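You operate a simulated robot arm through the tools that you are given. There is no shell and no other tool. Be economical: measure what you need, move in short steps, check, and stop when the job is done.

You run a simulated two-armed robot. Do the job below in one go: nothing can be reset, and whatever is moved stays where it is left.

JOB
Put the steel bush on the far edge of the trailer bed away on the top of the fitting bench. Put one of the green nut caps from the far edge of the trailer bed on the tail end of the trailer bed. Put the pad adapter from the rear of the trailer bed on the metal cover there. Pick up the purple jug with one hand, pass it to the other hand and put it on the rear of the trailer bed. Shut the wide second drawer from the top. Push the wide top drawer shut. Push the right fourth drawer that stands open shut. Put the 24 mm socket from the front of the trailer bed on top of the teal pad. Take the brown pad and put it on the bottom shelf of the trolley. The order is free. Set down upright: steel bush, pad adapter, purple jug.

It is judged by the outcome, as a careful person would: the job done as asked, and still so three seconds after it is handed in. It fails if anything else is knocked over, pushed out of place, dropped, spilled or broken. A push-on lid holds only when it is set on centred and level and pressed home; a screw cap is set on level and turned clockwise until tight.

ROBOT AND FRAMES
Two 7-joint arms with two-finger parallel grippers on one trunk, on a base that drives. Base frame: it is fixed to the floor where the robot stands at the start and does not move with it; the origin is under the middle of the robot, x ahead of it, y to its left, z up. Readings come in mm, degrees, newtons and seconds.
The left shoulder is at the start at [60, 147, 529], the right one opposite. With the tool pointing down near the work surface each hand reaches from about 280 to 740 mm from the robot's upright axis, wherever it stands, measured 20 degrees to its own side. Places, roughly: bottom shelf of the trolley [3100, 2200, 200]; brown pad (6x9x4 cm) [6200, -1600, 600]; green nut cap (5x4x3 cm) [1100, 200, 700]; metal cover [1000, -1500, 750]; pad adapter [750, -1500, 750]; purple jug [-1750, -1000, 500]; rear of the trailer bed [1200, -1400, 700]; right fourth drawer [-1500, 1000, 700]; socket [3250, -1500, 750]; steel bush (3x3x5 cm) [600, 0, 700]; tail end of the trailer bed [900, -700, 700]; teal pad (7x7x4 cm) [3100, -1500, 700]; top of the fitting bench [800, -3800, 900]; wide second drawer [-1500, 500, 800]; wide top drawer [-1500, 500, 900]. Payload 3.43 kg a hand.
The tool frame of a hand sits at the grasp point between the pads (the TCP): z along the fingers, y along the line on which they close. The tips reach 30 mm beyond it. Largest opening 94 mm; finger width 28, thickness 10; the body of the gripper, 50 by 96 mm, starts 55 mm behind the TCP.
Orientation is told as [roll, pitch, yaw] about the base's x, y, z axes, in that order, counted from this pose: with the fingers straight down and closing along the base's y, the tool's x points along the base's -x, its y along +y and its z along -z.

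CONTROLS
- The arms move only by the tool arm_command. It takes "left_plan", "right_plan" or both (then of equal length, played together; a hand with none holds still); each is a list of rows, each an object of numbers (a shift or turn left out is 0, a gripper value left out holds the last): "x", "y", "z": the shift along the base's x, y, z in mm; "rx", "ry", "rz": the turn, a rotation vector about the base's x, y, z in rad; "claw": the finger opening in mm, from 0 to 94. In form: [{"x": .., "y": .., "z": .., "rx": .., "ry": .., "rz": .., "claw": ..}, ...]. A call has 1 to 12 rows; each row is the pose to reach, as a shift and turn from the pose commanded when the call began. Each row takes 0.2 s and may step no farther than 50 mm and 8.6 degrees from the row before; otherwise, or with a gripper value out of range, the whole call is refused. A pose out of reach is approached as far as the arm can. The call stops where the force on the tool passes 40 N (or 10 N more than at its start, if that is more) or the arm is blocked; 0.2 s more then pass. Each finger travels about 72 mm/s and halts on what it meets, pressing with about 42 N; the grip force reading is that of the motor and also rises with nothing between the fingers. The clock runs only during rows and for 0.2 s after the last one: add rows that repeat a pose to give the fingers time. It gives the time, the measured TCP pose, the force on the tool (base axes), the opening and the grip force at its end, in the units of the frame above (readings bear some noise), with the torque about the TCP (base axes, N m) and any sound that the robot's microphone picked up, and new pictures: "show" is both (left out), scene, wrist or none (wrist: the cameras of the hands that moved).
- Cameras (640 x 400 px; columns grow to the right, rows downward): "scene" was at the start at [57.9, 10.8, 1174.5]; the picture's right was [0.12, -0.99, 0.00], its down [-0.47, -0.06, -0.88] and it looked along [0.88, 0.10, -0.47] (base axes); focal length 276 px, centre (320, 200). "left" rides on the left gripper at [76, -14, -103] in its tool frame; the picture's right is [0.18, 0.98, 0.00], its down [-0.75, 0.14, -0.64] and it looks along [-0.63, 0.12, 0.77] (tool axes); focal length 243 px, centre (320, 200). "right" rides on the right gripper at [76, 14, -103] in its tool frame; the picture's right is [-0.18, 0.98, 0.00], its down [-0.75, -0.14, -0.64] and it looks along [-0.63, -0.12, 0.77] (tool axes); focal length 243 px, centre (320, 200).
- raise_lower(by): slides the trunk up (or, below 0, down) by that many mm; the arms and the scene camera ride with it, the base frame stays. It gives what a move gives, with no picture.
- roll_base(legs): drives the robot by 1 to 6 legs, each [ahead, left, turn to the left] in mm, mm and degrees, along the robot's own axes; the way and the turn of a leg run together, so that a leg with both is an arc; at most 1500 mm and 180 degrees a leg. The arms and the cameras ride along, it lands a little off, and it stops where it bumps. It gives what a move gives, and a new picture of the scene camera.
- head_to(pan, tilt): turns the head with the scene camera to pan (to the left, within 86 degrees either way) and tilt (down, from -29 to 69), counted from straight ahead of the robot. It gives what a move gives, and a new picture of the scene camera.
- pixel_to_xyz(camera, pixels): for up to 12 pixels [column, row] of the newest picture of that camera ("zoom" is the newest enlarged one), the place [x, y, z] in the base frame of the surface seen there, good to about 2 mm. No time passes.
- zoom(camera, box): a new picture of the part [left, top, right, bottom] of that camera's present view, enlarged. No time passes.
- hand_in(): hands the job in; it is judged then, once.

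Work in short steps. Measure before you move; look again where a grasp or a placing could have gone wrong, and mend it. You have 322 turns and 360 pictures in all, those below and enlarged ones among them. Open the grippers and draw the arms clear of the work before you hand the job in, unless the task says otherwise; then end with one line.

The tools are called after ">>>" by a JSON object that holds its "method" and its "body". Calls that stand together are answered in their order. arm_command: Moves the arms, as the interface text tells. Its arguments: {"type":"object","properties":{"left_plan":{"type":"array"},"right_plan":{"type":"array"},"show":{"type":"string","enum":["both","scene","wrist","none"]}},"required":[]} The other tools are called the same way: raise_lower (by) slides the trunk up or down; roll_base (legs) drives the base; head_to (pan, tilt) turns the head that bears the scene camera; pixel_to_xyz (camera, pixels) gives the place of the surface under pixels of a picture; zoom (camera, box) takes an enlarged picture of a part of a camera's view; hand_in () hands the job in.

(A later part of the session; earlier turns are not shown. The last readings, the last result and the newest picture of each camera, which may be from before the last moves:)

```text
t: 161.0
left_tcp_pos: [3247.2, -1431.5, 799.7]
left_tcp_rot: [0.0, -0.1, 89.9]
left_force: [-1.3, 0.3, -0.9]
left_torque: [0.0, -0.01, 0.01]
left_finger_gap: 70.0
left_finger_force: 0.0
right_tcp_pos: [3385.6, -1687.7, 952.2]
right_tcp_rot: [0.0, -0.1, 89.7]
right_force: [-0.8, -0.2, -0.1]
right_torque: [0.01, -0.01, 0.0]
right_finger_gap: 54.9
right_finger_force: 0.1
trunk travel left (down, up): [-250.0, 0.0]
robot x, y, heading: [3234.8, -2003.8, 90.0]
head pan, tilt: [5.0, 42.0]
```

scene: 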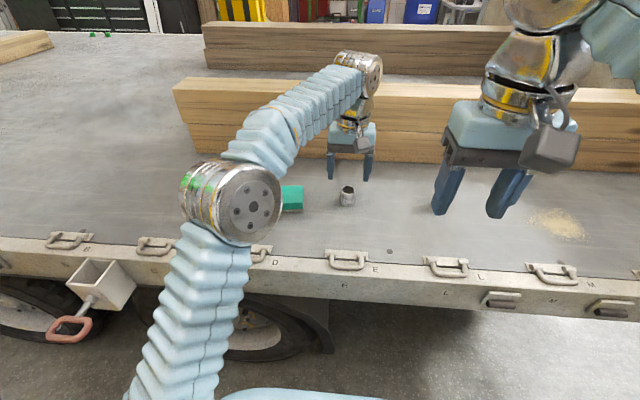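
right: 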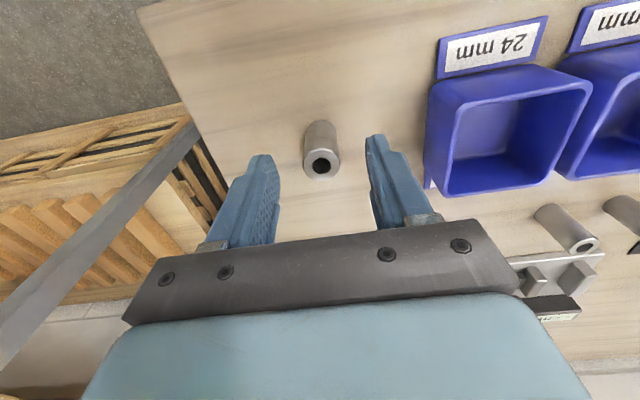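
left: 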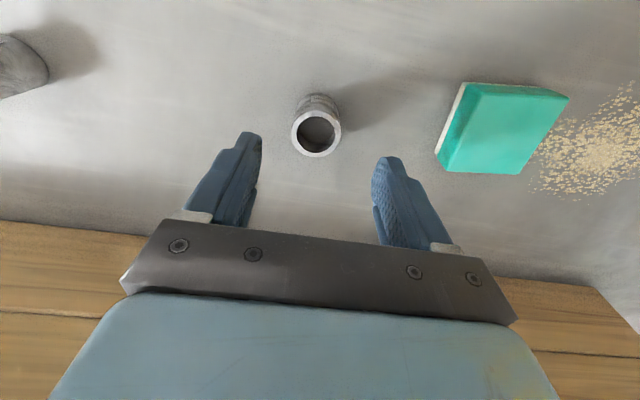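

I measure the pad's top corners from the wrist view, and lower to grip the socket at TCP z≈736.

>>> {"method": "pixel_to_xyz", "body": {"camera": "left", "pixels": [[485, 87], [562, 99], [516, 170], [455, 166], [505, 130]]}}

>>> {"method": "arm_command", "body": {"left_plan": [{"z": -35, "y": -2, "x": 1}, {"z": -63, "y": -2, "x": 1}, {"z": -63, "y": -2, "x": 1, "claw": 20}, {"z": -63, "y": -2, "x": 1}, {"z": -63, "y": -2, "x": 1}, {"z": -63, "y": -2, "x": 1}], "show": "wrist"}}

```text
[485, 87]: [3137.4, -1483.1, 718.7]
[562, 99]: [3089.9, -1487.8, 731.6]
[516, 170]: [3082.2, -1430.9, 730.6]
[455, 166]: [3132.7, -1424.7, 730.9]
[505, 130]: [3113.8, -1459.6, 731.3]
```

```text
t: 162.4
left_tcp_pos: [3250.0, -1435.9, 738.3]
left_tcp_rot: [0.0, 0.0, 89.8]
left_force: [-0.2, 0.3, 0.1]
left_torque: [0.0, 0.02, 0.01]
left_finger_gap: 36.5
left_finger_force: 42.0
right_tcp_pos: [3386.5, -1688.7, 951.7]
right_tcp_rot: [0.0, -0.1, 89.8]
right_force: [-0.9, -0.6, 0.1]
right_torque: [0.0, 0.01, -0.02]
right_finger_gap: 55.0
right_finger_force: 0.1
trunk travel left (down, up): [-250.0, 0.0]
robot x, y, heading: [3233.0, -2000.0, 89.6]
head pan, tilt: [5.0, 42.0]
```

left: 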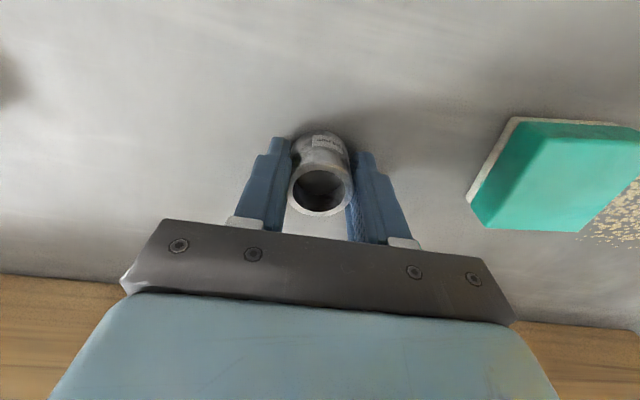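

Gripped. Pad top centre ≈(3111,-1457), z≈731. I lift and carry over at 65 mm up.

>>> {"method": "arm_command", "body": {"left_plan": [{"z": 35}, {"z": 62}, {"x": -40, "y": -6, "z": 65}, {"x": -85, "y": -14, "z": 65}, {"x": -125, "y": -20, "z": 65}, {"x": -139, "y": -21, "z": 60}, {"x": -139, "y": -21, "z": 50}], "show": "both"}}

```text
t: 164.0
left_tcp_pos: [3110.5, -1455.0, 786.6]
left_tcp_rot: [0.0, 0.0, 89.8]
left_force: [0.1, -0.4, -1.2]
left_torque: [-0.02, 0.0, 0.02]
left_finger_gap: 36.6
left_finger_force: 42.1
right_tcp_pos: [3385.7, -1689.2, 950.6]
right_tcp_rot: [0.0, 0.0, 89.8]
right_force: [0.1, -1.0, 0.9]
right_torque: [0.01, 0.05, 0.0]
right_finger_gap: 55.0
right_finger_force: 0.0
trunk travel left (down, up): [-250.0, 0.0]
robot x, y, heading: [3235.6, -2003.2, 89.8]
head pan, tilt: [5.0, 42.0]
```

scene: 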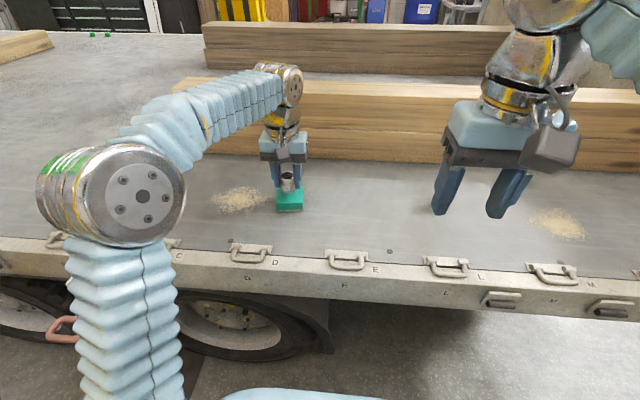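
left: 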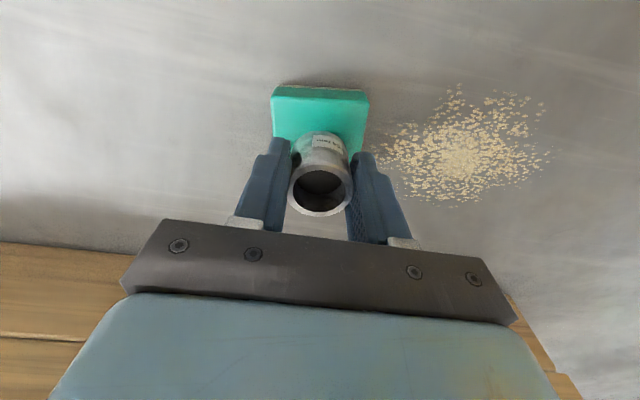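

Aligned over the pad. I lower ~16 mm, open and rise.

>>> {"method": "arm_command", "body": {"left_plan": [{"z": -9}, {"z": -14}, {"z": -16.5}, {"z": -16.5, "claw": 70}, {"z": -16.5}, {"z": -16.5}, {"z": 10}, {"z": 38}], "show": "both"}}

```text
t: 165.8
left_tcp_pos: [3110.2, -1455.7, 826.2]
left_tcp_rot: [0.0, 0.0, 89.8]
left_force: [0.2, 0.7, -0.5]
left_torque: [0.01, -0.02, 0.01]
left_finger_gap: 69.8
left_finger_force: 0.0
right_tcp_pos: [3384.8, -1688.1, 951.2]
right_tcp_rot: [0.0, 0.1, 89.8]
right_force: [-0.8, 1.2, 0.0]
right_torque: [-0.04, 0.02, -0.02]
right_finger_gap: 55.0
right_finger_force: 0.2
trunk travel left (down, up): [-250.0, 0.0]
robot x, y, heading: [3233.3, -2003.3, 89.9]
head pan, tilt: [5.0, 42.0]
```

scene: 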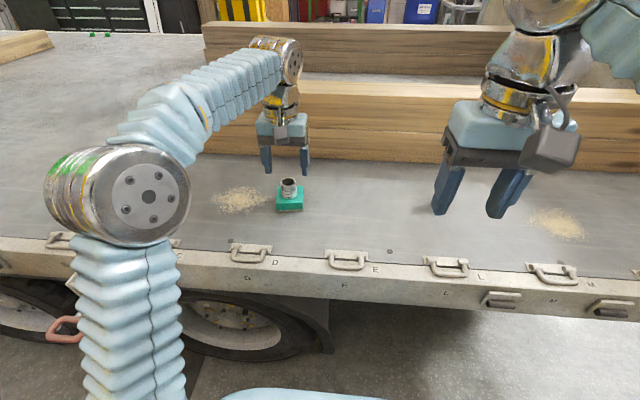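
left: 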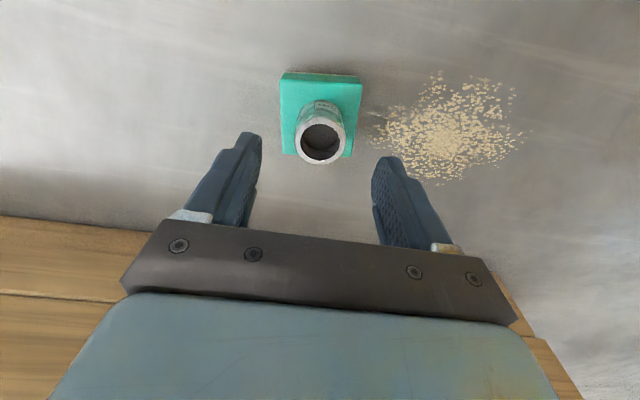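

Socket sits on the teal pad. I retract and drive toward the far cart with the brown pad.

>>> {"method": "arm_command", "body": {"left_plan": [{"y": -40, "z": 20}, {"y": -85, "z": 40}, {"y": -130, "z": 60}, {"y": -170, "z": 85}, {"y": -210, "z": 110}, {"x": 15, "y": -250, "z": 135}, {"x": 15, "y": -250, "z": 150}], "show": "none"}}

>>> {"method": "roll_base", "body": {"legs": [[-600, 0, 0], [0, 0, -90], [1200, 0, 0]]}}

>>> {"method": "head_to", "body": {"pan": 20, "tilt": 22}}

```text
t: 167.4
left_tcp_pos: [3126.1, -1707.7, 975.2]
left_tcp_rot: [0.0, 0.1, 89.8]
left_force: [-0.3, 0.0, 0.2]
left_torque: [0.07, 0.05, 0.01]
left_finger_gap: 70.1
left_finger_force: 0.1
right_tcp_pos: [3385.4, -1687.7, 951.8]
right_tcp_rot: [0.0, 0.0, 89.8]
right_force: [-1.3, 0.3, -0.8]
right_torque: [-0.02, 0.01, 0.02]
right_finger_gap: 54.9
right_finger_force: 0.1
trunk travel left (down, up): [-250.0, 0.0]
robot x, y, heading: [3232.9, -2006.6, 90.2]
head pan, tilt: [5.0, 42.0]
```

```text
t: 180.3
left_tcp_pos: [4729.3, -2501.9, 975.5]
left_tcp_rot: [0.0, 0.0, -0.2]
left_force: [0.3, -0.1, -0.1]
left_torque: [-0.01, 0.0, 0.0]
left_finger_gap: 69.9
left_finger_force: 0.1
right_tcp_pos: [4748.4, -2761.9, 952.8]
right_tcp_rot: [0.1, 0.0, -0.3]
right_force: [-0.5, 0.6, -0.8]
right_torque: [-0.04, -0.01, -0.03]
right_finger_gap: 55.1
right_finger_force: 0.0
trunk travel left (down, up): [-250.0, 0.0]
robot x, y, heading: [4434.9, -2607.5, -0.4]
head pan, tilt: [5.0, 42.0]
```

scene: 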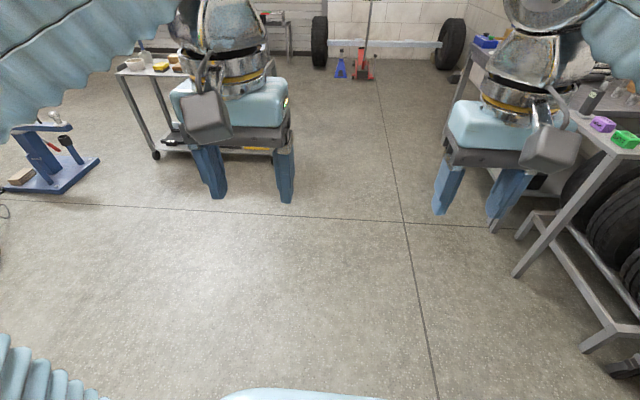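

```text
t: 181.1
left_tcp_pos: [4730.7, -2503.2, 974.9]
left_tcp_rot: [0.0, 0.1, -0.3]
left_force: [0.3, -0.3, -0.1]
left_torque: [0.01, 0.05, -0.02]
left_finger_gap: 69.7
left_finger_force: 0.0
right_tcp_pos: [4748.5, -2761.8, 951.9]
right_tcp_rot: [0.1, -0.1, -0.3]
right_force: [0.5, 0.2, -0.9]
right_torque: [0.02, 0.03, 0.0]
right_finger_gap: 55.0
right_finger_force: 0.0
trunk travel left (down, up): [-250.0, 0.0]
robot x, y, heading: [4431.8, -2609.9, -0.6]
head pan, tilt: [20.0, 22.0]
```

scene: 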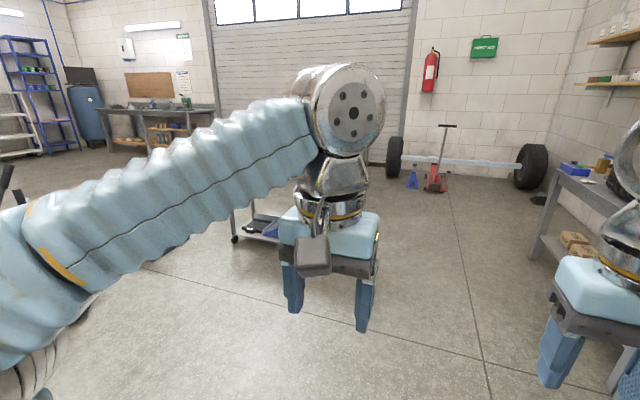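

The cart is at ahead-left, behind my arm. I advance and turn toward it.

>>> {"method": "roll_base", "body": {"legs": [[700, 0, 0], [0, 0, 60]]}}

>>> {"method": "head_to", "body": {"pan": 0, "tilt": 35}}

```text
t: 187.7
left_tcp_pos: [5198.6, -2303.3, 973.9]
left_tcp_rot: [0.0, 0.0, 59.5]
left_force: [-0.3, 0.2, 0.1]
left_torque: [0.03, -0.06, 0.07]
left_finger_gap: 70.2
left_finger_force: 0.1
right_tcp_pos: [5432.4, -2418.5, 951.0]
right_tcp_rot: [0.0, 0.1, 59.4]
right_force: [0.1, -0.2, -0.5]
right_torque: [-0.04, -0.01, -0.02]
right_finger_gap: 54.9
right_finger_force: 0.0
trunk travel left (down, up): [-250.0, 0.0]
robot x, y, heading: [5143.9, -2614.6, 59.5]
head pan, tilt: [20.0, 22.0]
```

scene: 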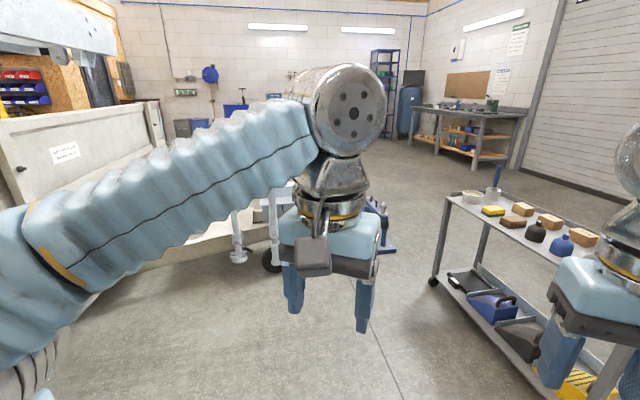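

```text
t: 188.5
left_tcp_pos: [5197.6, -2303.0, 974.6]
left_tcp_rot: [0.0, 0.0, 59.5]
left_force: [-0.3, -0.3, 0.2]
left_torque: [0.03, -0.01, 0.04]
left_finger_gap: 70.0
left_finger_force: 0.0
right_tcp_pos: [5431.2, -2417.6, 952.0]
right_tcp_rot: [0.1, 0.0, 59.5]
right_force: [-0.2, -0.1, 0.3]
right_torque: [0.03, 0.02, -0.01]
right_finger_gap: 55.0
right_finger_force: 0.1
trunk travel left (down, up): [-250.0, 0.0]
robot x, y, heading: [5141.0, -2610.5, 59.5]
head pan, tilt: [0.0, 35.0]
```

scene: 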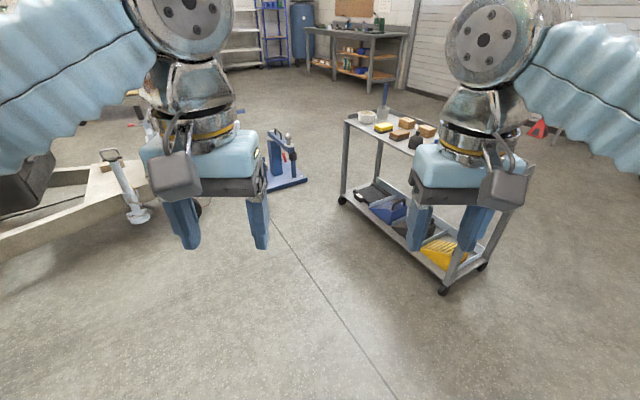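

The cart's long side faces -x. I measure its corners and items.

>>> {"method": "zoom", "body": {"camera": "scene", "box": [320, 80, 480, 180]}}

>>> {"method": "pixel_to_xyz", "body": {"camera": "scene", "pixels": [[346, 122], [405, 150], [400, 134], [384, 127], [407, 123], [427, 131], [340, 200], [443, 290], [484, 265], [385, 120]]}}

```text
4.00 times, centred on (400, 130) of scene
```

zoom: 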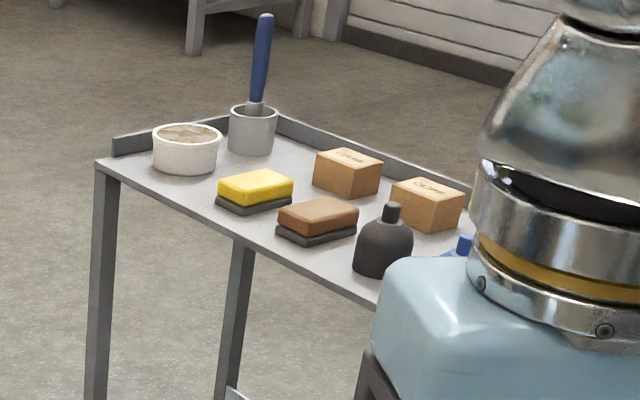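

```text
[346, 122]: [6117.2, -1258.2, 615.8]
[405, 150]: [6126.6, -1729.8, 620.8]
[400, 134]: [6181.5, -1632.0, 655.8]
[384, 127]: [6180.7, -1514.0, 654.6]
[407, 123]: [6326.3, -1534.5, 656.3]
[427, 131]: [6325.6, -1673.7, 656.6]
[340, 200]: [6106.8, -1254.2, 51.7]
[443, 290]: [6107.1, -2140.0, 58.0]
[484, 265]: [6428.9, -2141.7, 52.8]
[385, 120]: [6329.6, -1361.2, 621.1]
```

The brown pad is at about (6190,-1632), top 656. I check the blue stand's location and drive to face the cart at (5580,-1700).

>>> {"method": "pixel_to_xyz", "body": {"camera": "scene", "pixels": [[305, 180], [270, 190], [283, 135], [140, 220], [200, 205]]}}

>>> {"method": "roll_base", "body": {"legs": [[0, 0, -59.5], [430, 0, 0], [0, 910, 0]]}}

>>> {"method": "head_to", "body": {"pan": 0, "tilt": 42}}

>>> {"method": "zoom", "body": {"camera": "scene", "box": [240, 80, 440, 205]}}

```text
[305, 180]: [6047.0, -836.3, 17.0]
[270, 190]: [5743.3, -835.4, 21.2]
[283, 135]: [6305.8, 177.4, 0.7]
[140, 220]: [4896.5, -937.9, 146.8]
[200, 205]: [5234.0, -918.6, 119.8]
```

```text
t: 198.2
left_tcp_pos: [5863.3, -1583.7, 974.4]
left_tcp_rot: [0.0, 0.0, 0.4]
left_force: [0.2, -0.1, 0.4]
left_torque: [0.0, 0.01, -0.01]
left_finger_gap: 70.0
left_finger_force: 0.1
right_tcp_pos: [5883.7, -1841.8, 950.8]
right_tcp_rot: [0.0, 0.0, 0.5]
right_force: [0.2, -0.1, 0.5]
right_torque: [0.02, 0.0, 0.01]
right_finger_gap: 54.9
right_finger_force: 0.1
trunk travel left (down, up): [-250.0, 0.0]
robot x, y, heading: [5566.5, -1692.5, 0.6]
head pan, tilt: [0.0, 35.0]
```

scene: 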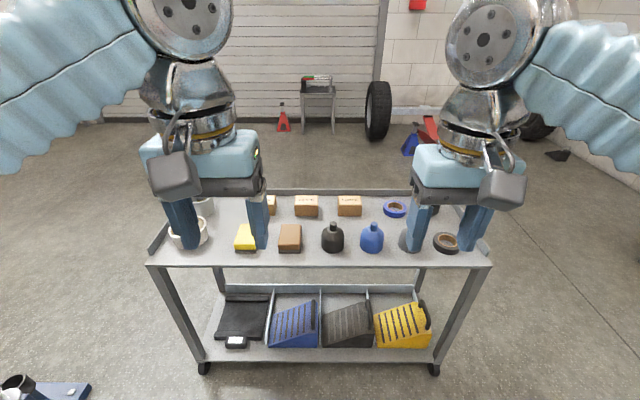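

```text
t: 198.8
left_tcp_pos: [5862.8, -1582.6, 974.3]
left_tcp_rot: [0.0, 0.0, 0.4]
left_force: [-0.4, 0.3, 0.5]
left_torque: [-0.01, 0.01, 0.04]
left_finger_gap: 69.8
left_finger_force: 0.0
right_tcp_pos: [5884.0, -1842.0, 950.1]
right_tcp_rot: [0.0, 0.0, 0.4]
right_force: [1.1, 0.3, 0.8]
right_torque: [0.01, 0.01, -0.02]
right_finger_gap: 55.0
right_finger_force: 0.1
trunk travel left (down, up): [-250.0, 0.0]
robot x, y, heading: [5568.6, -1693.6, 0.2]
head pan, tilt: [0.0, 42.0]
```

scene: 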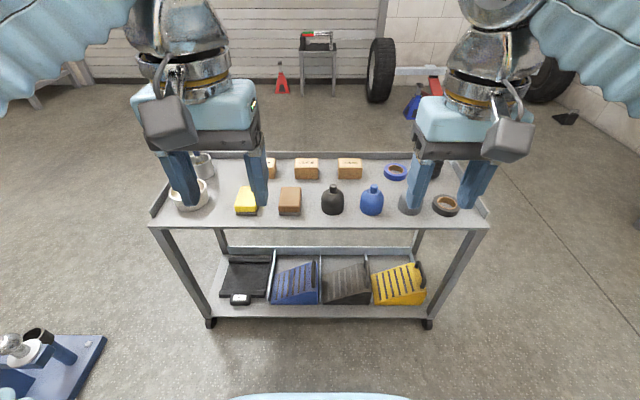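

```text
3.20 times, centred on (340, 142) of scene
```

zoom: 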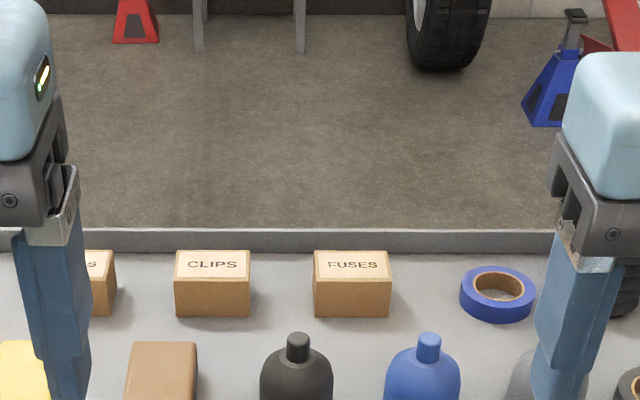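

The pad's 6 cm width lies along y, fine for a straight grasp. I measure the pad and neighbours.

>>> {"method": "zoom", "body": {"camera": "scene", "box": [225, 165, 355, 245]}}

>>> {"method": "pixel_to_xyz", "body": {"camera": "zoom", "pixels": [[272, 110], [372, 110], [268, 200], [376, 200], [322, 150], [322, 245], [160, 200], [480, 200], [320, 290], [220, 200]]}}

```text
4.92 times, centred on (290, 205) of scene
```

zoom: 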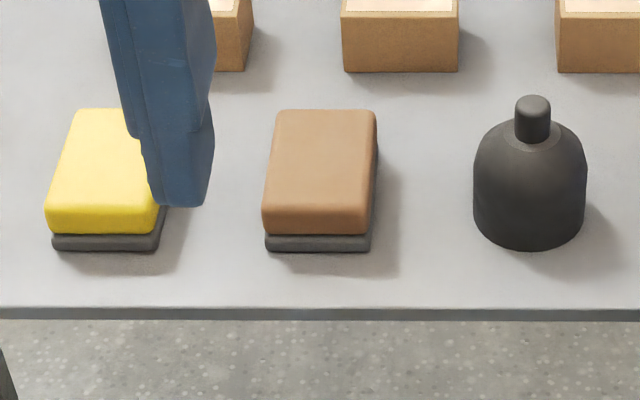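

```text
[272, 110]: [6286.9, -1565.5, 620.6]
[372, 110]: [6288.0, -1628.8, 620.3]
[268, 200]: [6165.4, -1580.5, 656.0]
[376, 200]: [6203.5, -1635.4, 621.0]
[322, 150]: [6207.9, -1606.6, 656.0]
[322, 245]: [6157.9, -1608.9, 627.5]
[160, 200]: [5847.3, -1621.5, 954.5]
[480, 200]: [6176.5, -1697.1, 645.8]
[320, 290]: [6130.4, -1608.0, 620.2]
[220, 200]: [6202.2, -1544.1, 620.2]
```

The pad spans y −1578…−1637, x 6157…6245, z 620…656. Since it must go onto a low shelf, I grasp it with the left hand pitched about 55° forward; first move ahead while pitching.

>>> {"method": "arm_command", "body": {"left_plan": [{"x": 30, "z": -20, "ry": -0.13, "claw": 94}, {"x": 60, "z": -40, "ry": -0.27}, {"x": 90, "y": -5, "z": -60, "ry": -0.41}, {"x": 120, "y": -10, "z": -80, "ry": -0.55}, {"x": 150, "y": -15, "z": -100, "ry": -0.69}, {"x": 180, "y": -20, "z": -120, "ry": -0.83}, {"x": 210, "y": -24, "z": -140, "ry": -0.96}, {"x": 240, "y": -24, "z": -165, "ry": -0.96}], "show": "both"}}

```text
t: 200.6
left_tcp_pos: [6102.7, -1608.1, 810.8]
left_tcp_rot: [-0.6, -55.2, 0.7]
left_force: [-0.1, -0.7, -0.1]
left_torque: [-0.03, 0.02, 0.03]
left_finger_gap: 93.9
left_finger_force: 0.1
right_tcp_pos: [5883.9, -1842.4, 951.7]
right_tcp_rot: [0.0, -0.1, 0.4]
right_force: [-0.3, 1.0, 0.0]
right_torque: [0.0, 0.02, -0.02]
right_finger_gap: 55.0
right_finger_force: 0.1
trunk travel left (down, up): [-250.0, 0.0]
robot x, y, heading: [5567.2, -1693.3, 0.4]
head pan, tilt: [0.0, 42.0]
```

scene: 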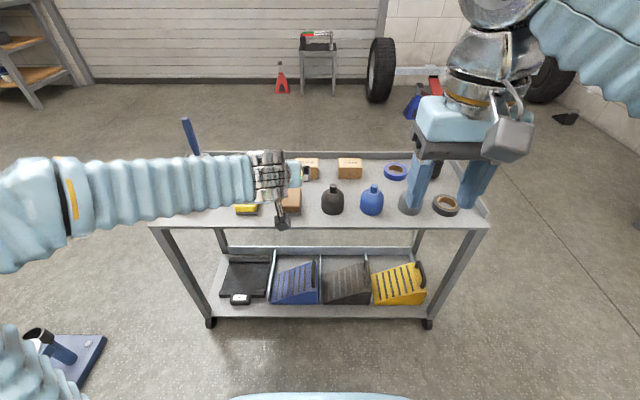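
left: 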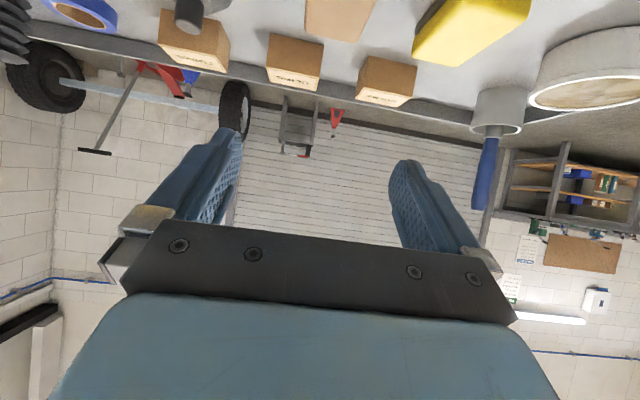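

Pitched and reachable. I go to above the pad (6193,-1607,715) and look.

>>> {"method": "arm_command", "body": {"left_plan": [{"x": 35, "z": -25}, {"x": 65, "z": -55}, {"x": 91, "y": 1, "z": -85}, {"x": 91, "y": 1, "z": -105}], "show": "both"}}

```text
t: 201.6
left_tcp_pos: [6193.4, -1607.3, 706.0]
left_tcp_rot: [-0.5, -55.0, 0.5]
left_force: [-0.4, -0.2, -0.6]
left_torque: [0.04, 0.02, 0.0]
left_finger_gap: 93.9
left_finger_force: 0.2
right_tcp_pos: [5884.5, -1843.4, 951.0]
right_tcp_rot: [0.0, -0.1, 0.4]
right_force: [0.6, 0.1, 0.4]
right_torque: [0.01, 0.02, 0.0]
right_finger_gap: 55.1
right_finger_force: 0.0
trunk travel left (down, up): [-250.0, 0.0]
robot x, y, heading: [5567.7, -1693.5, 0.1]
head pan, tilt: [0.0, 42.0]
```

scene: 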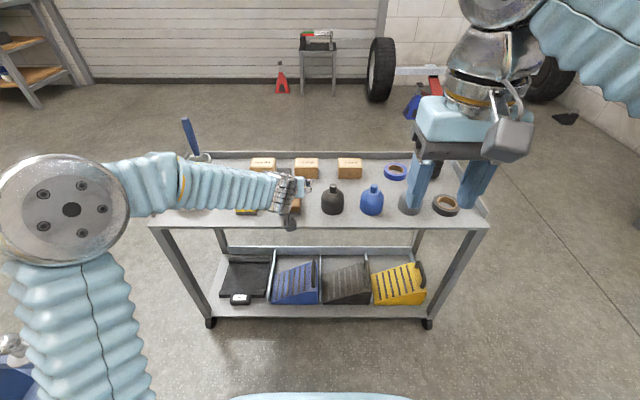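
left: 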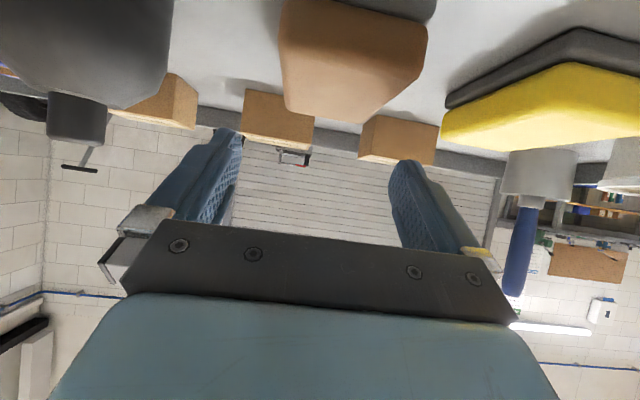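

Aligned. I descend to z≈655 and close.

>>> {"method": "arm_command", "body": {"left_plan": [{"z": -25}, {"z": -45}, {"z": -51}, {"z": -51, "claw": 40}, {"z": -51}, {"z": -51}, {"z": -51}], "show": "both"}}

```text
t: 203.2
left_tcp_pos: [6194.4, -1606.8, 652.9]
left_tcp_rot: [-0.5, -55.0, 0.6]
left_force: [-0.9, 0.2, 0.7]
left_torque: [0.01, 0.01, -0.02]
left_finger_gap: 63.3
left_finger_force: 42.3
right_tcp_pos: [5884.3, -1842.4, 950.5]
right_tcp_rot: [0.1, 0.0, 0.4]
right_force: [-0.1, -1.5, 0.1]
right_torque: [0.01, 0.0, -0.03]
right_finger_gap: 54.9
right_finger_force: 0.1
trunk travel left (down, up): [-250.0, 0.0]
robot x, y, heading: [5567.9, -1697.8, 0.4]
head pan, tilt: [0.0, 42.0]
```

scene: 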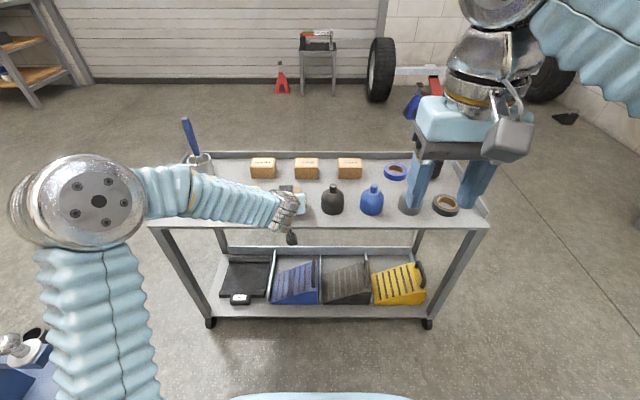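
left: 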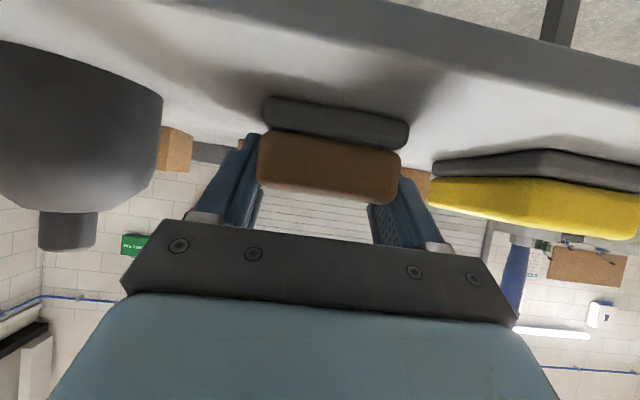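

Gripped at 63 mm. I lift and draw back clear of the cart.

>>> {"method": "arm_command", "body": {"left_plan": [{"z": 30}, {"z": 70}, {"x": -10, "z": 110}, {"x": -40, "z": 140}, {"x": -80, "z": 160}, {"x": -120, "z": 180}, {"x": -160, "z": 200}, {"x": -200, "z": 220}], "show": "both"}}

```text
t: 205.0
left_tcp_pos: [5993.9, -1607.2, 873.6]
left_tcp_rot: [-0.6, -55.0, 0.6]
left_force: [-0.1, 0.6, -1.3]
left_torque: [-0.01, 0.0, 0.0]
left_finger_gap: 63.3
left_finger_force: 41.8
right_tcp_pos: [5884.0, -1842.2, 952.1]
right_tcp_rot: [0.0, 0.1, 0.4]
right_force: [0.5, 0.8, -0.1]
right_torque: [0.0, 0.04, -0.02]
right_finger_gap: 55.1
right_finger_force: 0.0
trunk travel left (down, up): [-250.0, 0.0]
robot x, y, heading: [5561.0, -1691.0, 0.3]
head pan, tilt: [0.0, 42.0]
```

scene: 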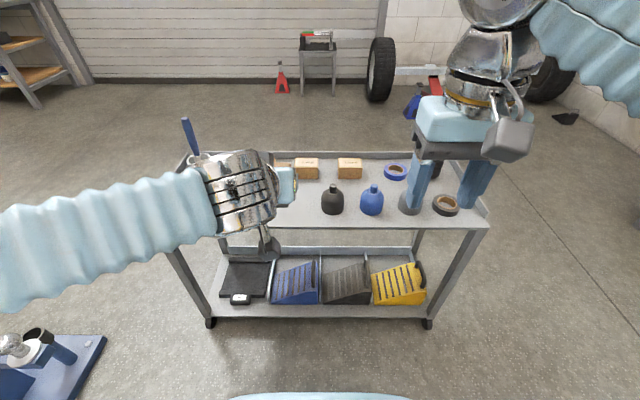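
left: 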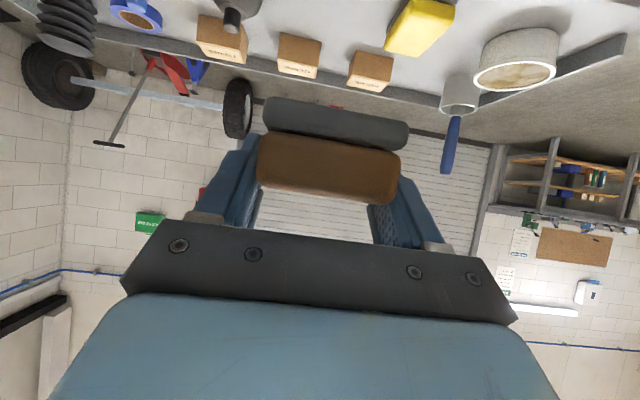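

Pad is held. I back off a little and look left for a way round the trailer's front to the trolley.

>>> {"method": "roll_base", "body": {"legs": [[-250, 0, 0], [0, 0, 70]]}}

>>> {"method": "head_to", "body": {"pan": 0, "tilt": 22}}

```text
t: 209.9
left_tcp_pos: [5383.5, -1265.2, 874.0]
left_tcp_rot: [-0.5, -55.1, 70.9]
left_force: [-0.2, -0.6, -1.1]
left_torque: [0.02, 0.0, -0.01]
left_finger_gap: 63.2
left_finger_force: 42.0
right_tcp_pos: [5566.2, -1449.1, 951.0]
right_tcp_rot: [0.0, 0.1, 70.5]
right_force: [0.4, 0.1, -0.6]
right_torque: [-0.01, 0.0, -0.03]
right_finger_gap: 55.2
right_finger_force: 0.0
trunk travel left (down, up): [-250.0, 0.0]
robot x, y, heading: [5318.5, -1691.3, 70.5]
head pan, tilt: [0.0, 42.0]
```

scene: 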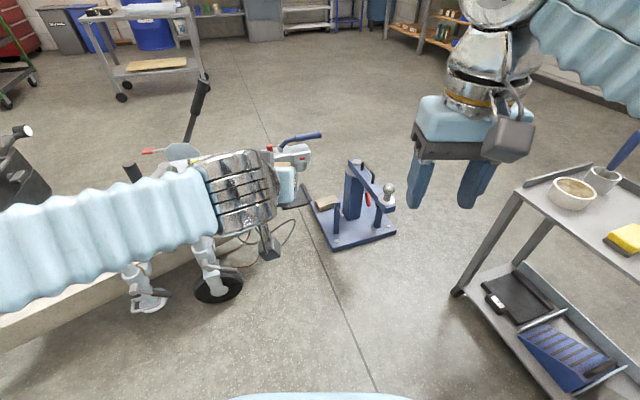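

```text
t: 210.7
left_tcp_pos: [5382.3, -1266.2, 873.9]
left_tcp_rot: [-0.6, -55.0, 70.8]
left_force: [0.5, 0.5, -0.8]
left_torque: [-0.02, 0.01, 0.03]
left_finger_gap: 63.1
left_finger_force: 42.1
right_tcp_pos: [5565.7, -1448.7, 951.3]
right_tcp_rot: [0.0, 0.0, 70.5]
right_force: [0.4, 0.8, -0.2]
right_torque: [-0.02, 0.0, 0.0]
right_finger_gap: 55.1
right_finger_force: 0.0
trunk travel left (down, up): [-250.0, 0.0]
robot x, y, heading: [5322.6, -1694.3, 70.2]
head pan, tilt: [0.0, 22.0]
```

scene: 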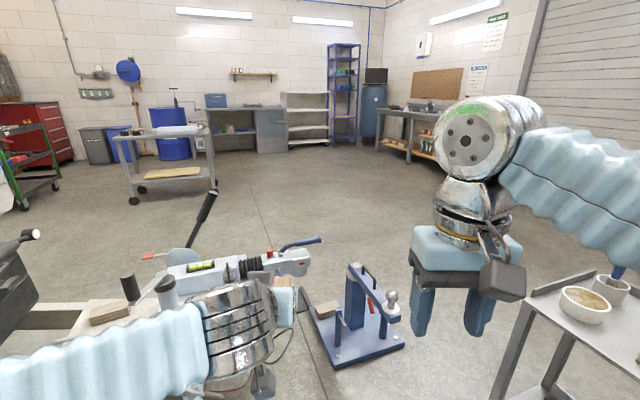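

I measure the stand, cart corner, hitch, and the two trolleys.

>>> {"method": "pixel_to_xyz", "body": {"camera": "scene", "pixels": [[403, 342], [335, 368], [375, 295], [535, 300], [495, 395], [320, 240], [210, 195], [135, 200], [165, 172], [30, 205], [60, 185], [270, 395]]}}

>>> {"method": "zoom", "body": {"camera": "scene", "box": [0, 90, 240, 240]}}

```text
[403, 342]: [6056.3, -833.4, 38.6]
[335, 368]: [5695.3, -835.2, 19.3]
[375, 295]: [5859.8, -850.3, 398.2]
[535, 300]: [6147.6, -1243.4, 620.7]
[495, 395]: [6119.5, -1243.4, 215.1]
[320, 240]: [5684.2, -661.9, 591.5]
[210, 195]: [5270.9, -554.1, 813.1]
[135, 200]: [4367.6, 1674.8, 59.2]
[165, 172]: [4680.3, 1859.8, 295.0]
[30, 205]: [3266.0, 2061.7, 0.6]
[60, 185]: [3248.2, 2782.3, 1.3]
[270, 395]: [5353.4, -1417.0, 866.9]
```

```text
2.67 times, centred on (120, 165) of scene
```

zoom: 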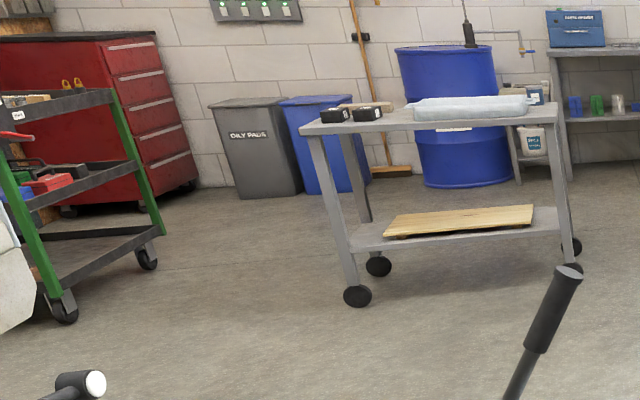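

The green 3-tier trolley stands at about (3250, 2060–2780). The gap by the hitch is too narrow, so I go round the far side of the cart.

>>> {"method": "roll_base", "body": {"legs": [[0, 0, -70.3], [0, -950, 0], [1500, 0, 0], [150, 0, 0], [0, 1400, 0]]}}

>>> {"method": "head_to", "body": {"pan": 70, "tilt": 25}}

```text
t: 233.3
left_tcp_pos: [7410.7, -1158.3, 874.0]
left_tcp_rot: [-0.5, -55.0, -0.3]
left_force: [-0.7, 0.2, -0.1]
left_torque: [0.01, 0.0, -0.03]
left_finger_gap: 63.3
left_finger_force: 41.8
right_tcp_pos: [7298.9, -1390.5, 951.7]
right_tcp_rot: [0.0, -0.1, -0.6]
right_force: [-0.9, 0.2, 0.5]
right_torque: [0.0, 0.01, 0.0]
right_finger_gap: 55.1
right_finger_force: 0.0
trunk travel left (down, up): [-250.0, 0.0]
robot x, y, heading: [6986.6, -1236.9, -0.6]
head pan, tilt: [0.0, 22.0]
```

scene: 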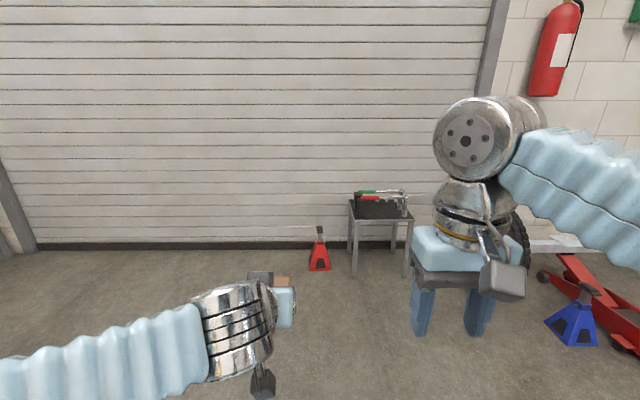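

```text
t: 234.8
left_tcp_pos: [7411.5, -1158.1, 873.4]
left_tcp_rot: [-0.5, -55.0, -0.3]
left_force: [-0.1, -0.3, 0.1]
left_torque: [-0.03, 0.01, 0.01]
left_finger_gap: 63.3
left_finger_force: 42.1
right_tcp_pos: [7297.8, -1391.6, 951.4]
right_tcp_rot: [0.1, 0.0, -0.5]
right_force: [0.5, 0.4, 0.5]
right_torque: [0.03, 0.02, 0.04]
right_finger_gap: 54.9
right_finger_force: 0.0
trunk travel left (down, up): [-250.0, 0.0]
robot x, y, heading: [6983.3, -1239.0, -0.6]
head pan, tilt: [70.0, 25.0]
```

scene: 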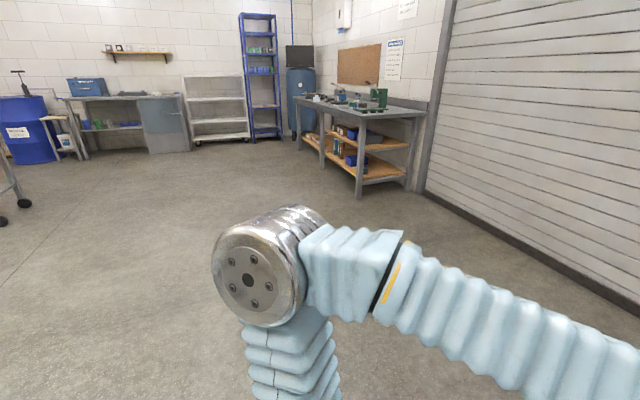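

Clear. I go on to y≈860, turn to heading 180 and drive west.

>>> {"method": "roll_base", "body": {"legs": [[0, 1500, 0], [0, 500, 0], [0, 0, 180], [1500, 0, 0], [700, 0, 0]]}}

>>> {"method": "head_to", "body": {"pan": -30, "tilt": 20}}

```text
t: 262.5
left_tcp_pos: [4389.8, 784.0, 874.0]
left_tcp_rot: [-0.5, -55.0, 178.0]
left_force: [0.2, -0.3, 0.0]
left_torque: [0.0, 0.01, -0.02]
left_finger_gap: 62.9
left_finger_force: 42.6
right_tcp_pos: [4510.8, 1014.5, 951.1]
right_tcp_rot: [0.1, 0.1, 177.6]
right_force: [0.6, -0.3, 0.9]
right_torque: [-0.04, -0.02, 0.0]
right_finger_gap: 55.4
right_finger_force: 0.0
trunk travel left (down, up): [-250.0, 0.0]
robot x, y, heading: [4820.9, 848.3, 178.0]
head pan, tilt: [70.0, 25.0]
```

scene: 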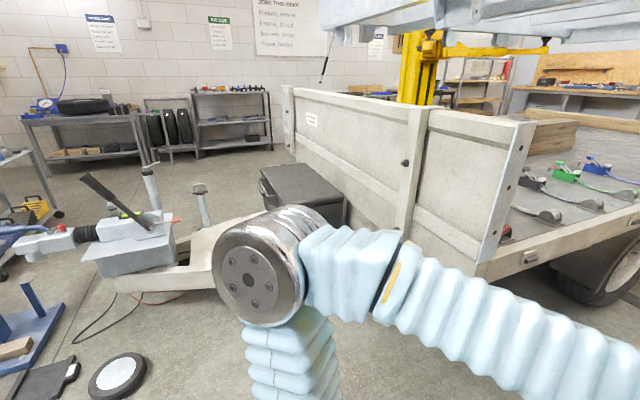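

```text
t: 264.2
left_tcp_pos: [4390.6, 783.6, 873.8]
left_tcp_rot: [-0.6, -55.0, 177.9]
left_force: [-0.5, 0.6, -1.1]
left_torque: [-0.03, -0.02, -0.02]
left_finger_gap: 63.2
left_finger_force: 41.7
right_tcp_pos: [4508.9, 1014.3, 951.6]
right_tcp_rot: [0.0, 0.0, 177.8]
right_force: [-0.1, 0.3, 0.4]
right_torque: [0.01, 0.0, 0.02]
right_finger_gap: 55.1
right_finger_force: 0.1
trunk travel left (down, up): [-250.0, 0.0]
robot x, y, heading: [4817.9, 851.7, 177.6]
head pan, tilt: [-30.0, 20.0]
```

scene: 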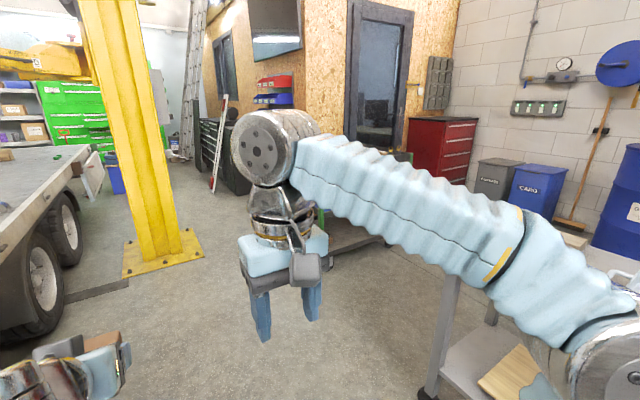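

I advance 450 and turn right 45° to see the trolley.

>>> {"method": "roll_base", "body": {"legs": [[500, 0, 0], [0, 0, -48]]}}

>>> {"method": "head_to", "body": {"pan": 0, "tilt": 28}}

```text
t: 269.4
left_tcp_pos: [3982.0, 1144.7, 873.3]
left_tcp_rot: [-0.5, -55.0, 130.0]
left_force: [0.3, -0.2, -1.3]
left_torque: [0.02, 0.0, 0.01]
left_finger_gap: 63.1
left_finger_force: 42.3
right_tcp_pos: [4233.9, 1209.7, 951.8]
right_tcp_rot: [0.0, 0.0, 129.7]
right_force: [-0.4, -0.1, -0.8]
right_torque: [0.01, 0.0, -0.03]
right_finger_gap: 54.9
right_finger_force: 0.0
trunk travel left (down, up): [-250.0, 0.0]
robot x, y, heading: [4316.5, 870.4, 129.5]
head pan, tilt: [-30.0, 20.0]
```

scene: 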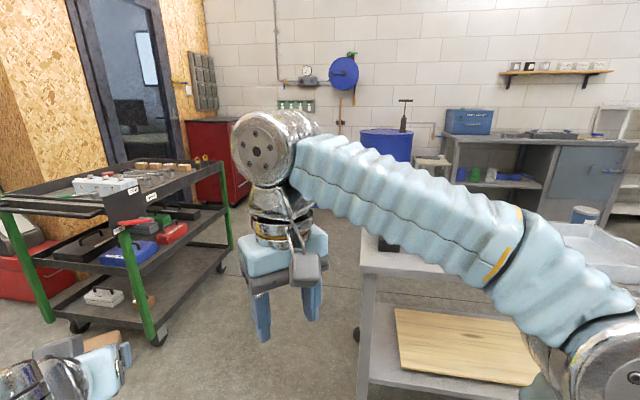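

```text
t: 270.3
left_tcp_pos: [3982.4, 1144.5, 874.7]
left_tcp_rot: [-0.5, -55.0, 130.1]
left_force: [-0.3, -0.3, -1.0]
left_torque: [-0.01, 0.0, 0.03]
left_finger_gap: 63.2
left_finger_force: 42.0
right_tcp_pos: [4232.9, 1209.5, 950.9]
right_tcp_rot: [-0.1, 0.0, 129.8]
right_force: [0.2, 0.1, 0.3]
right_torque: [-0.01, -0.02, 0.0]
right_finger_gap: 54.8
right_finger_force: 0.0
trunk travel left (down, up): [-250.0, 0.0]
robot x, y, heading: [4317.2, 867.8, 129.9]
head pan, tilt: [0.0, 28.0]
```

scene: 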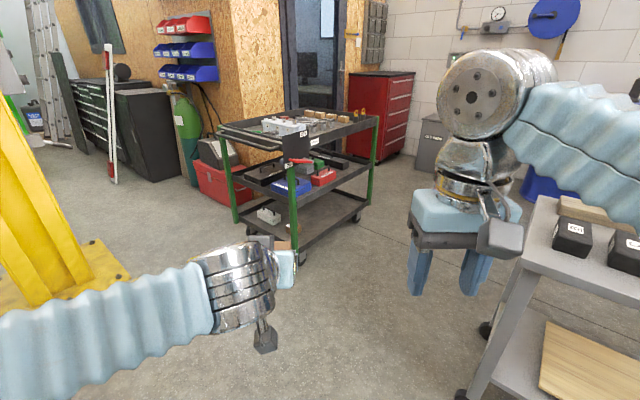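

I measure the green trolley: legs, bottom tray, middle tray.

>>> {"method": "zoom", "body": {"camera": "scene", "box": [200, 100, 400, 270]}}

>>> {"method": "pixel_to_xyz", "body": {"camera": "scene", "pixels": [[293, 210], [235, 215], [372, 190], [320, 215], [335, 200], [320, 235], [297, 240], [300, 195], [330, 185], [290, 158], [265, 215], [340, 180]]}}

```text
2.35 times, centred on (300, 185) of scene
```

zoom: 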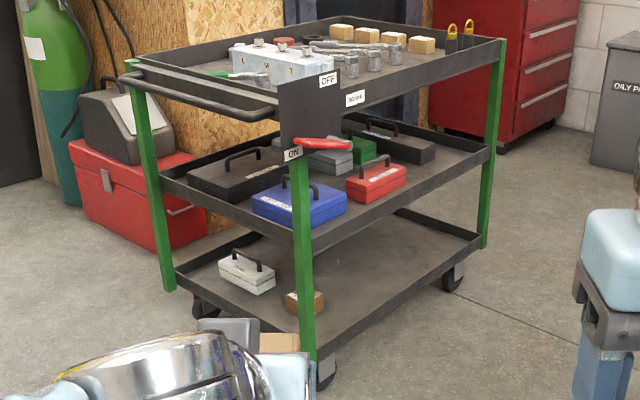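

```text
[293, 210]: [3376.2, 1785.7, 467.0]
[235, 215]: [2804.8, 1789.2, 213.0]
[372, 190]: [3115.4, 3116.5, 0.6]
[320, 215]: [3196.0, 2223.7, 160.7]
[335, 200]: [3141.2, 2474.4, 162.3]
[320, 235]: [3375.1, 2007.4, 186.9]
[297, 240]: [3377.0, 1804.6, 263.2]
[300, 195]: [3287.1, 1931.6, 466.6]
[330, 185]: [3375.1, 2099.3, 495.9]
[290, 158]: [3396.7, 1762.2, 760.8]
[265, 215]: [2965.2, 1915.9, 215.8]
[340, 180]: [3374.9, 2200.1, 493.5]
```

Bottom tray surface z=160, lip ~190, clear region around (3200,2400), middle tray above from ~440. I turn to heading 180, come alongside at x≈3945 and slide to y≈2490.

>>> {"method": "roll_base", "body": {"legs": [[0, 0, 50.1], [372, 0, 0], [0, -800, 0]]}}

>>> {"method": "head_to", "body": {"pan": 0, "tilt": 40}}

```text
t: 278.8
left_tcp_pos: [3520.6, 1587.2, 873.9]
left_tcp_rot: [-0.6, -55.0, -179.6]
left_force: [-1.1, -0.2, -0.4]
left_torque: [0.01, -0.03, -0.02]
left_finger_gap: 63.0
left_finger_force: 42.0
right_tcp_pos: [3630.6, 1822.4, 951.3]
right_tcp_rot: [0.0, 0.1, -179.9]
right_force: [0.5, 0.9, 0.6]
right_torque: [-0.01, 0.0, 0.01]
right_finger_gap: 55.1
right_finger_force: 0.0
trunk travel left (down, up): [-250.0, 0.0]
robot x, y, heading: [3945.0, 1667.9, -179.8]
head pan, tilt: [0.0, 28.0]
```

scene: 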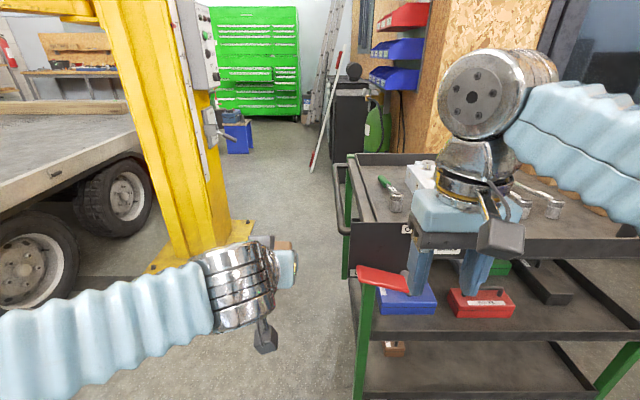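

```text
t: 279.6
left_tcp_pos: [3520.3, 1587.1, 873.6]
left_tcp_rot: [-0.5, -55.0, -179.5]
left_force: [-0.2, 0.0, -0.1]
left_torque: [-0.02, 0.01, 0.02]
left_finger_gap: 63.1
left_finger_force: 41.9
right_tcp_pos: [3630.6, 1821.2, 950.4]
right_tcp_rot: [0.0, 0.0, -179.9]
right_force: [0.3, 1.0, -0.9]
right_torque: [-0.01, 0.0, -0.02]
right_finger_gap: 54.8
right_finger_force: 0.2
trunk travel left (down, up): [-250.0, 0.0]
robot x, y, heading: [3945.7, 1675.3, -179.7]
head pan, tilt: [0.0, 40.0]
```

scene: 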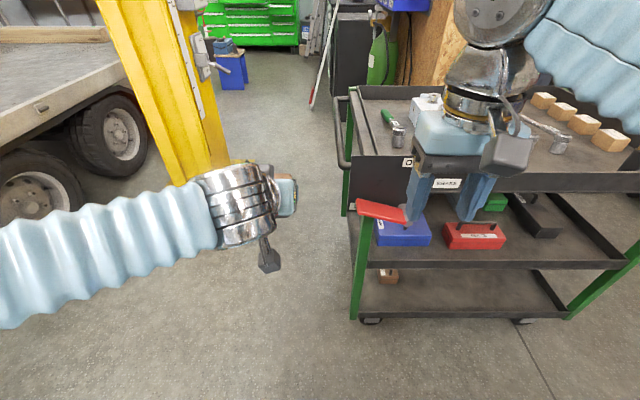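

A red lever sticks out of the trolley's corner at (383,210); I measure it and the tray edges before sliding past.

>>> {"method": "pixel_to_xyz", "body": {"camera": "scene", "pixels": [[365, 207], [400, 215], [383, 205], [450, 263], [450, 312], [560, 310], [500, 290], [440, 295], [600, 265], [575, 310], [540, 275]]}}

```text
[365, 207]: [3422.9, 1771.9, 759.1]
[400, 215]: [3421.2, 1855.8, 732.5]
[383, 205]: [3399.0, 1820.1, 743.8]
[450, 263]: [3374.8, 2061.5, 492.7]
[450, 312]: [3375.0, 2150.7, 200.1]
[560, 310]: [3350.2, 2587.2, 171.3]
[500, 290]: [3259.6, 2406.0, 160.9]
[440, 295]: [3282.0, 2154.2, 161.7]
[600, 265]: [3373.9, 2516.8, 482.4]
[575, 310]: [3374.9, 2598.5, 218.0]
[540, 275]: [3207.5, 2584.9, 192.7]
```

Lever is clear of my hand (x 3423). I slide on to y≈2385 and lower the trunk 230 mm.

>>> {"method": "roll_base", "body": {"legs": [[0, -712, 0]]}}

>>> {"method": "raise_lower", "body": {"by": -230}}

>>> {"method": "head_to", "body": {"pan": 15, "tilt": 45}}

```text
t: 283.5
left_tcp_pos: [3517.7, 2298.0, 873.6]
left_tcp_rot: [-0.4, -55.0, -179.4]
left_force: [1.2, -0.2, 0.1]
left_torque: [0.02, 0.01, 0.01]
left_finger_gap: 63.3
left_finger_force: 41.8
right_tcp_pos: [3625.9, 2533.2, 952.0]
right_tcp_rot: [-0.1, -0.1, -179.5]
right_force: [-0.8, -0.5, 0.7]
right_torque: [-0.03, -0.01, 0.02]
right_finger_gap: 54.9
right_finger_force: 0.1
trunk travel left (down, up): [-250.0, 0.0]
robot x, y, heading: [3944.1, 2385.9, -179.7]
head pan, tilt: [0.0, 40.0]
```

scene: 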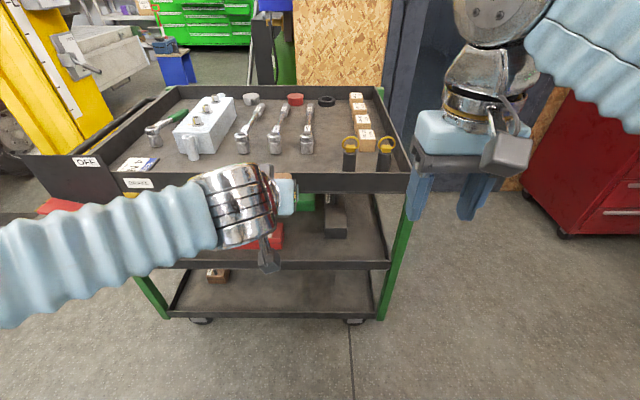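

```text
t: 285.9
left_tcp_pos: [3517.6, 2298.4, 643.4]
left_tcp_rot: [-0.5, -55.0, -179.4]
left_force: [-1.2, 0.5, 0.4]
left_torque: [-0.01, -0.01, 0.0]
left_finger_gap: 63.3
left_finger_force: 42.1
right_tcp_pos: [3627.4, 2532.4, 722.2]
right_tcp_rot: [0.0, 0.0, -179.7]
right_force: [0.7, 0.0, 0.0]
right_torque: [0.03, -0.01, -0.02]
right_finger_gap: 55.1
right_finger_force: 0.0
trunk travel left (down, up): [-20.0, 230.0]
robot x, y, heading: [3941.4, 2380.5, -179.8]
head pan, tilt: [0.0, 40.0]
```

```text
t: 286.7
left_tcp_pos: [3517.6, 2297.7, 644.8]
left_tcp_rot: [-0.5, -55.0, -179.3]
left_force: [0.6, -0.1, -1.4]
left_torque: [0.0, -0.02, -0.03]
left_finger_gap: 63.2
left_finger_force: 41.5
right_tcp_pos: [3626.8, 2532.4, 721.3]
right_tcp_rot: [0.0, 0.1, -179.7]
right_force: [0.5, 0.3, 0.2]
right_torque: [0.0, 0.03, 0.02]
right_finger_gap: 55.0
right_finger_force: 0.1
trunk travel left (down, up): [-20.0, 230.0]
robot x, y, heading: [3944.9, 2382.0, -179.3]
head pan, tilt: [15.0, 45.0]
```

scene: 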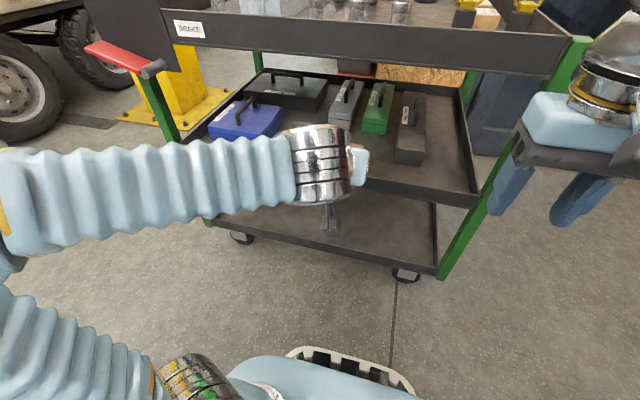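

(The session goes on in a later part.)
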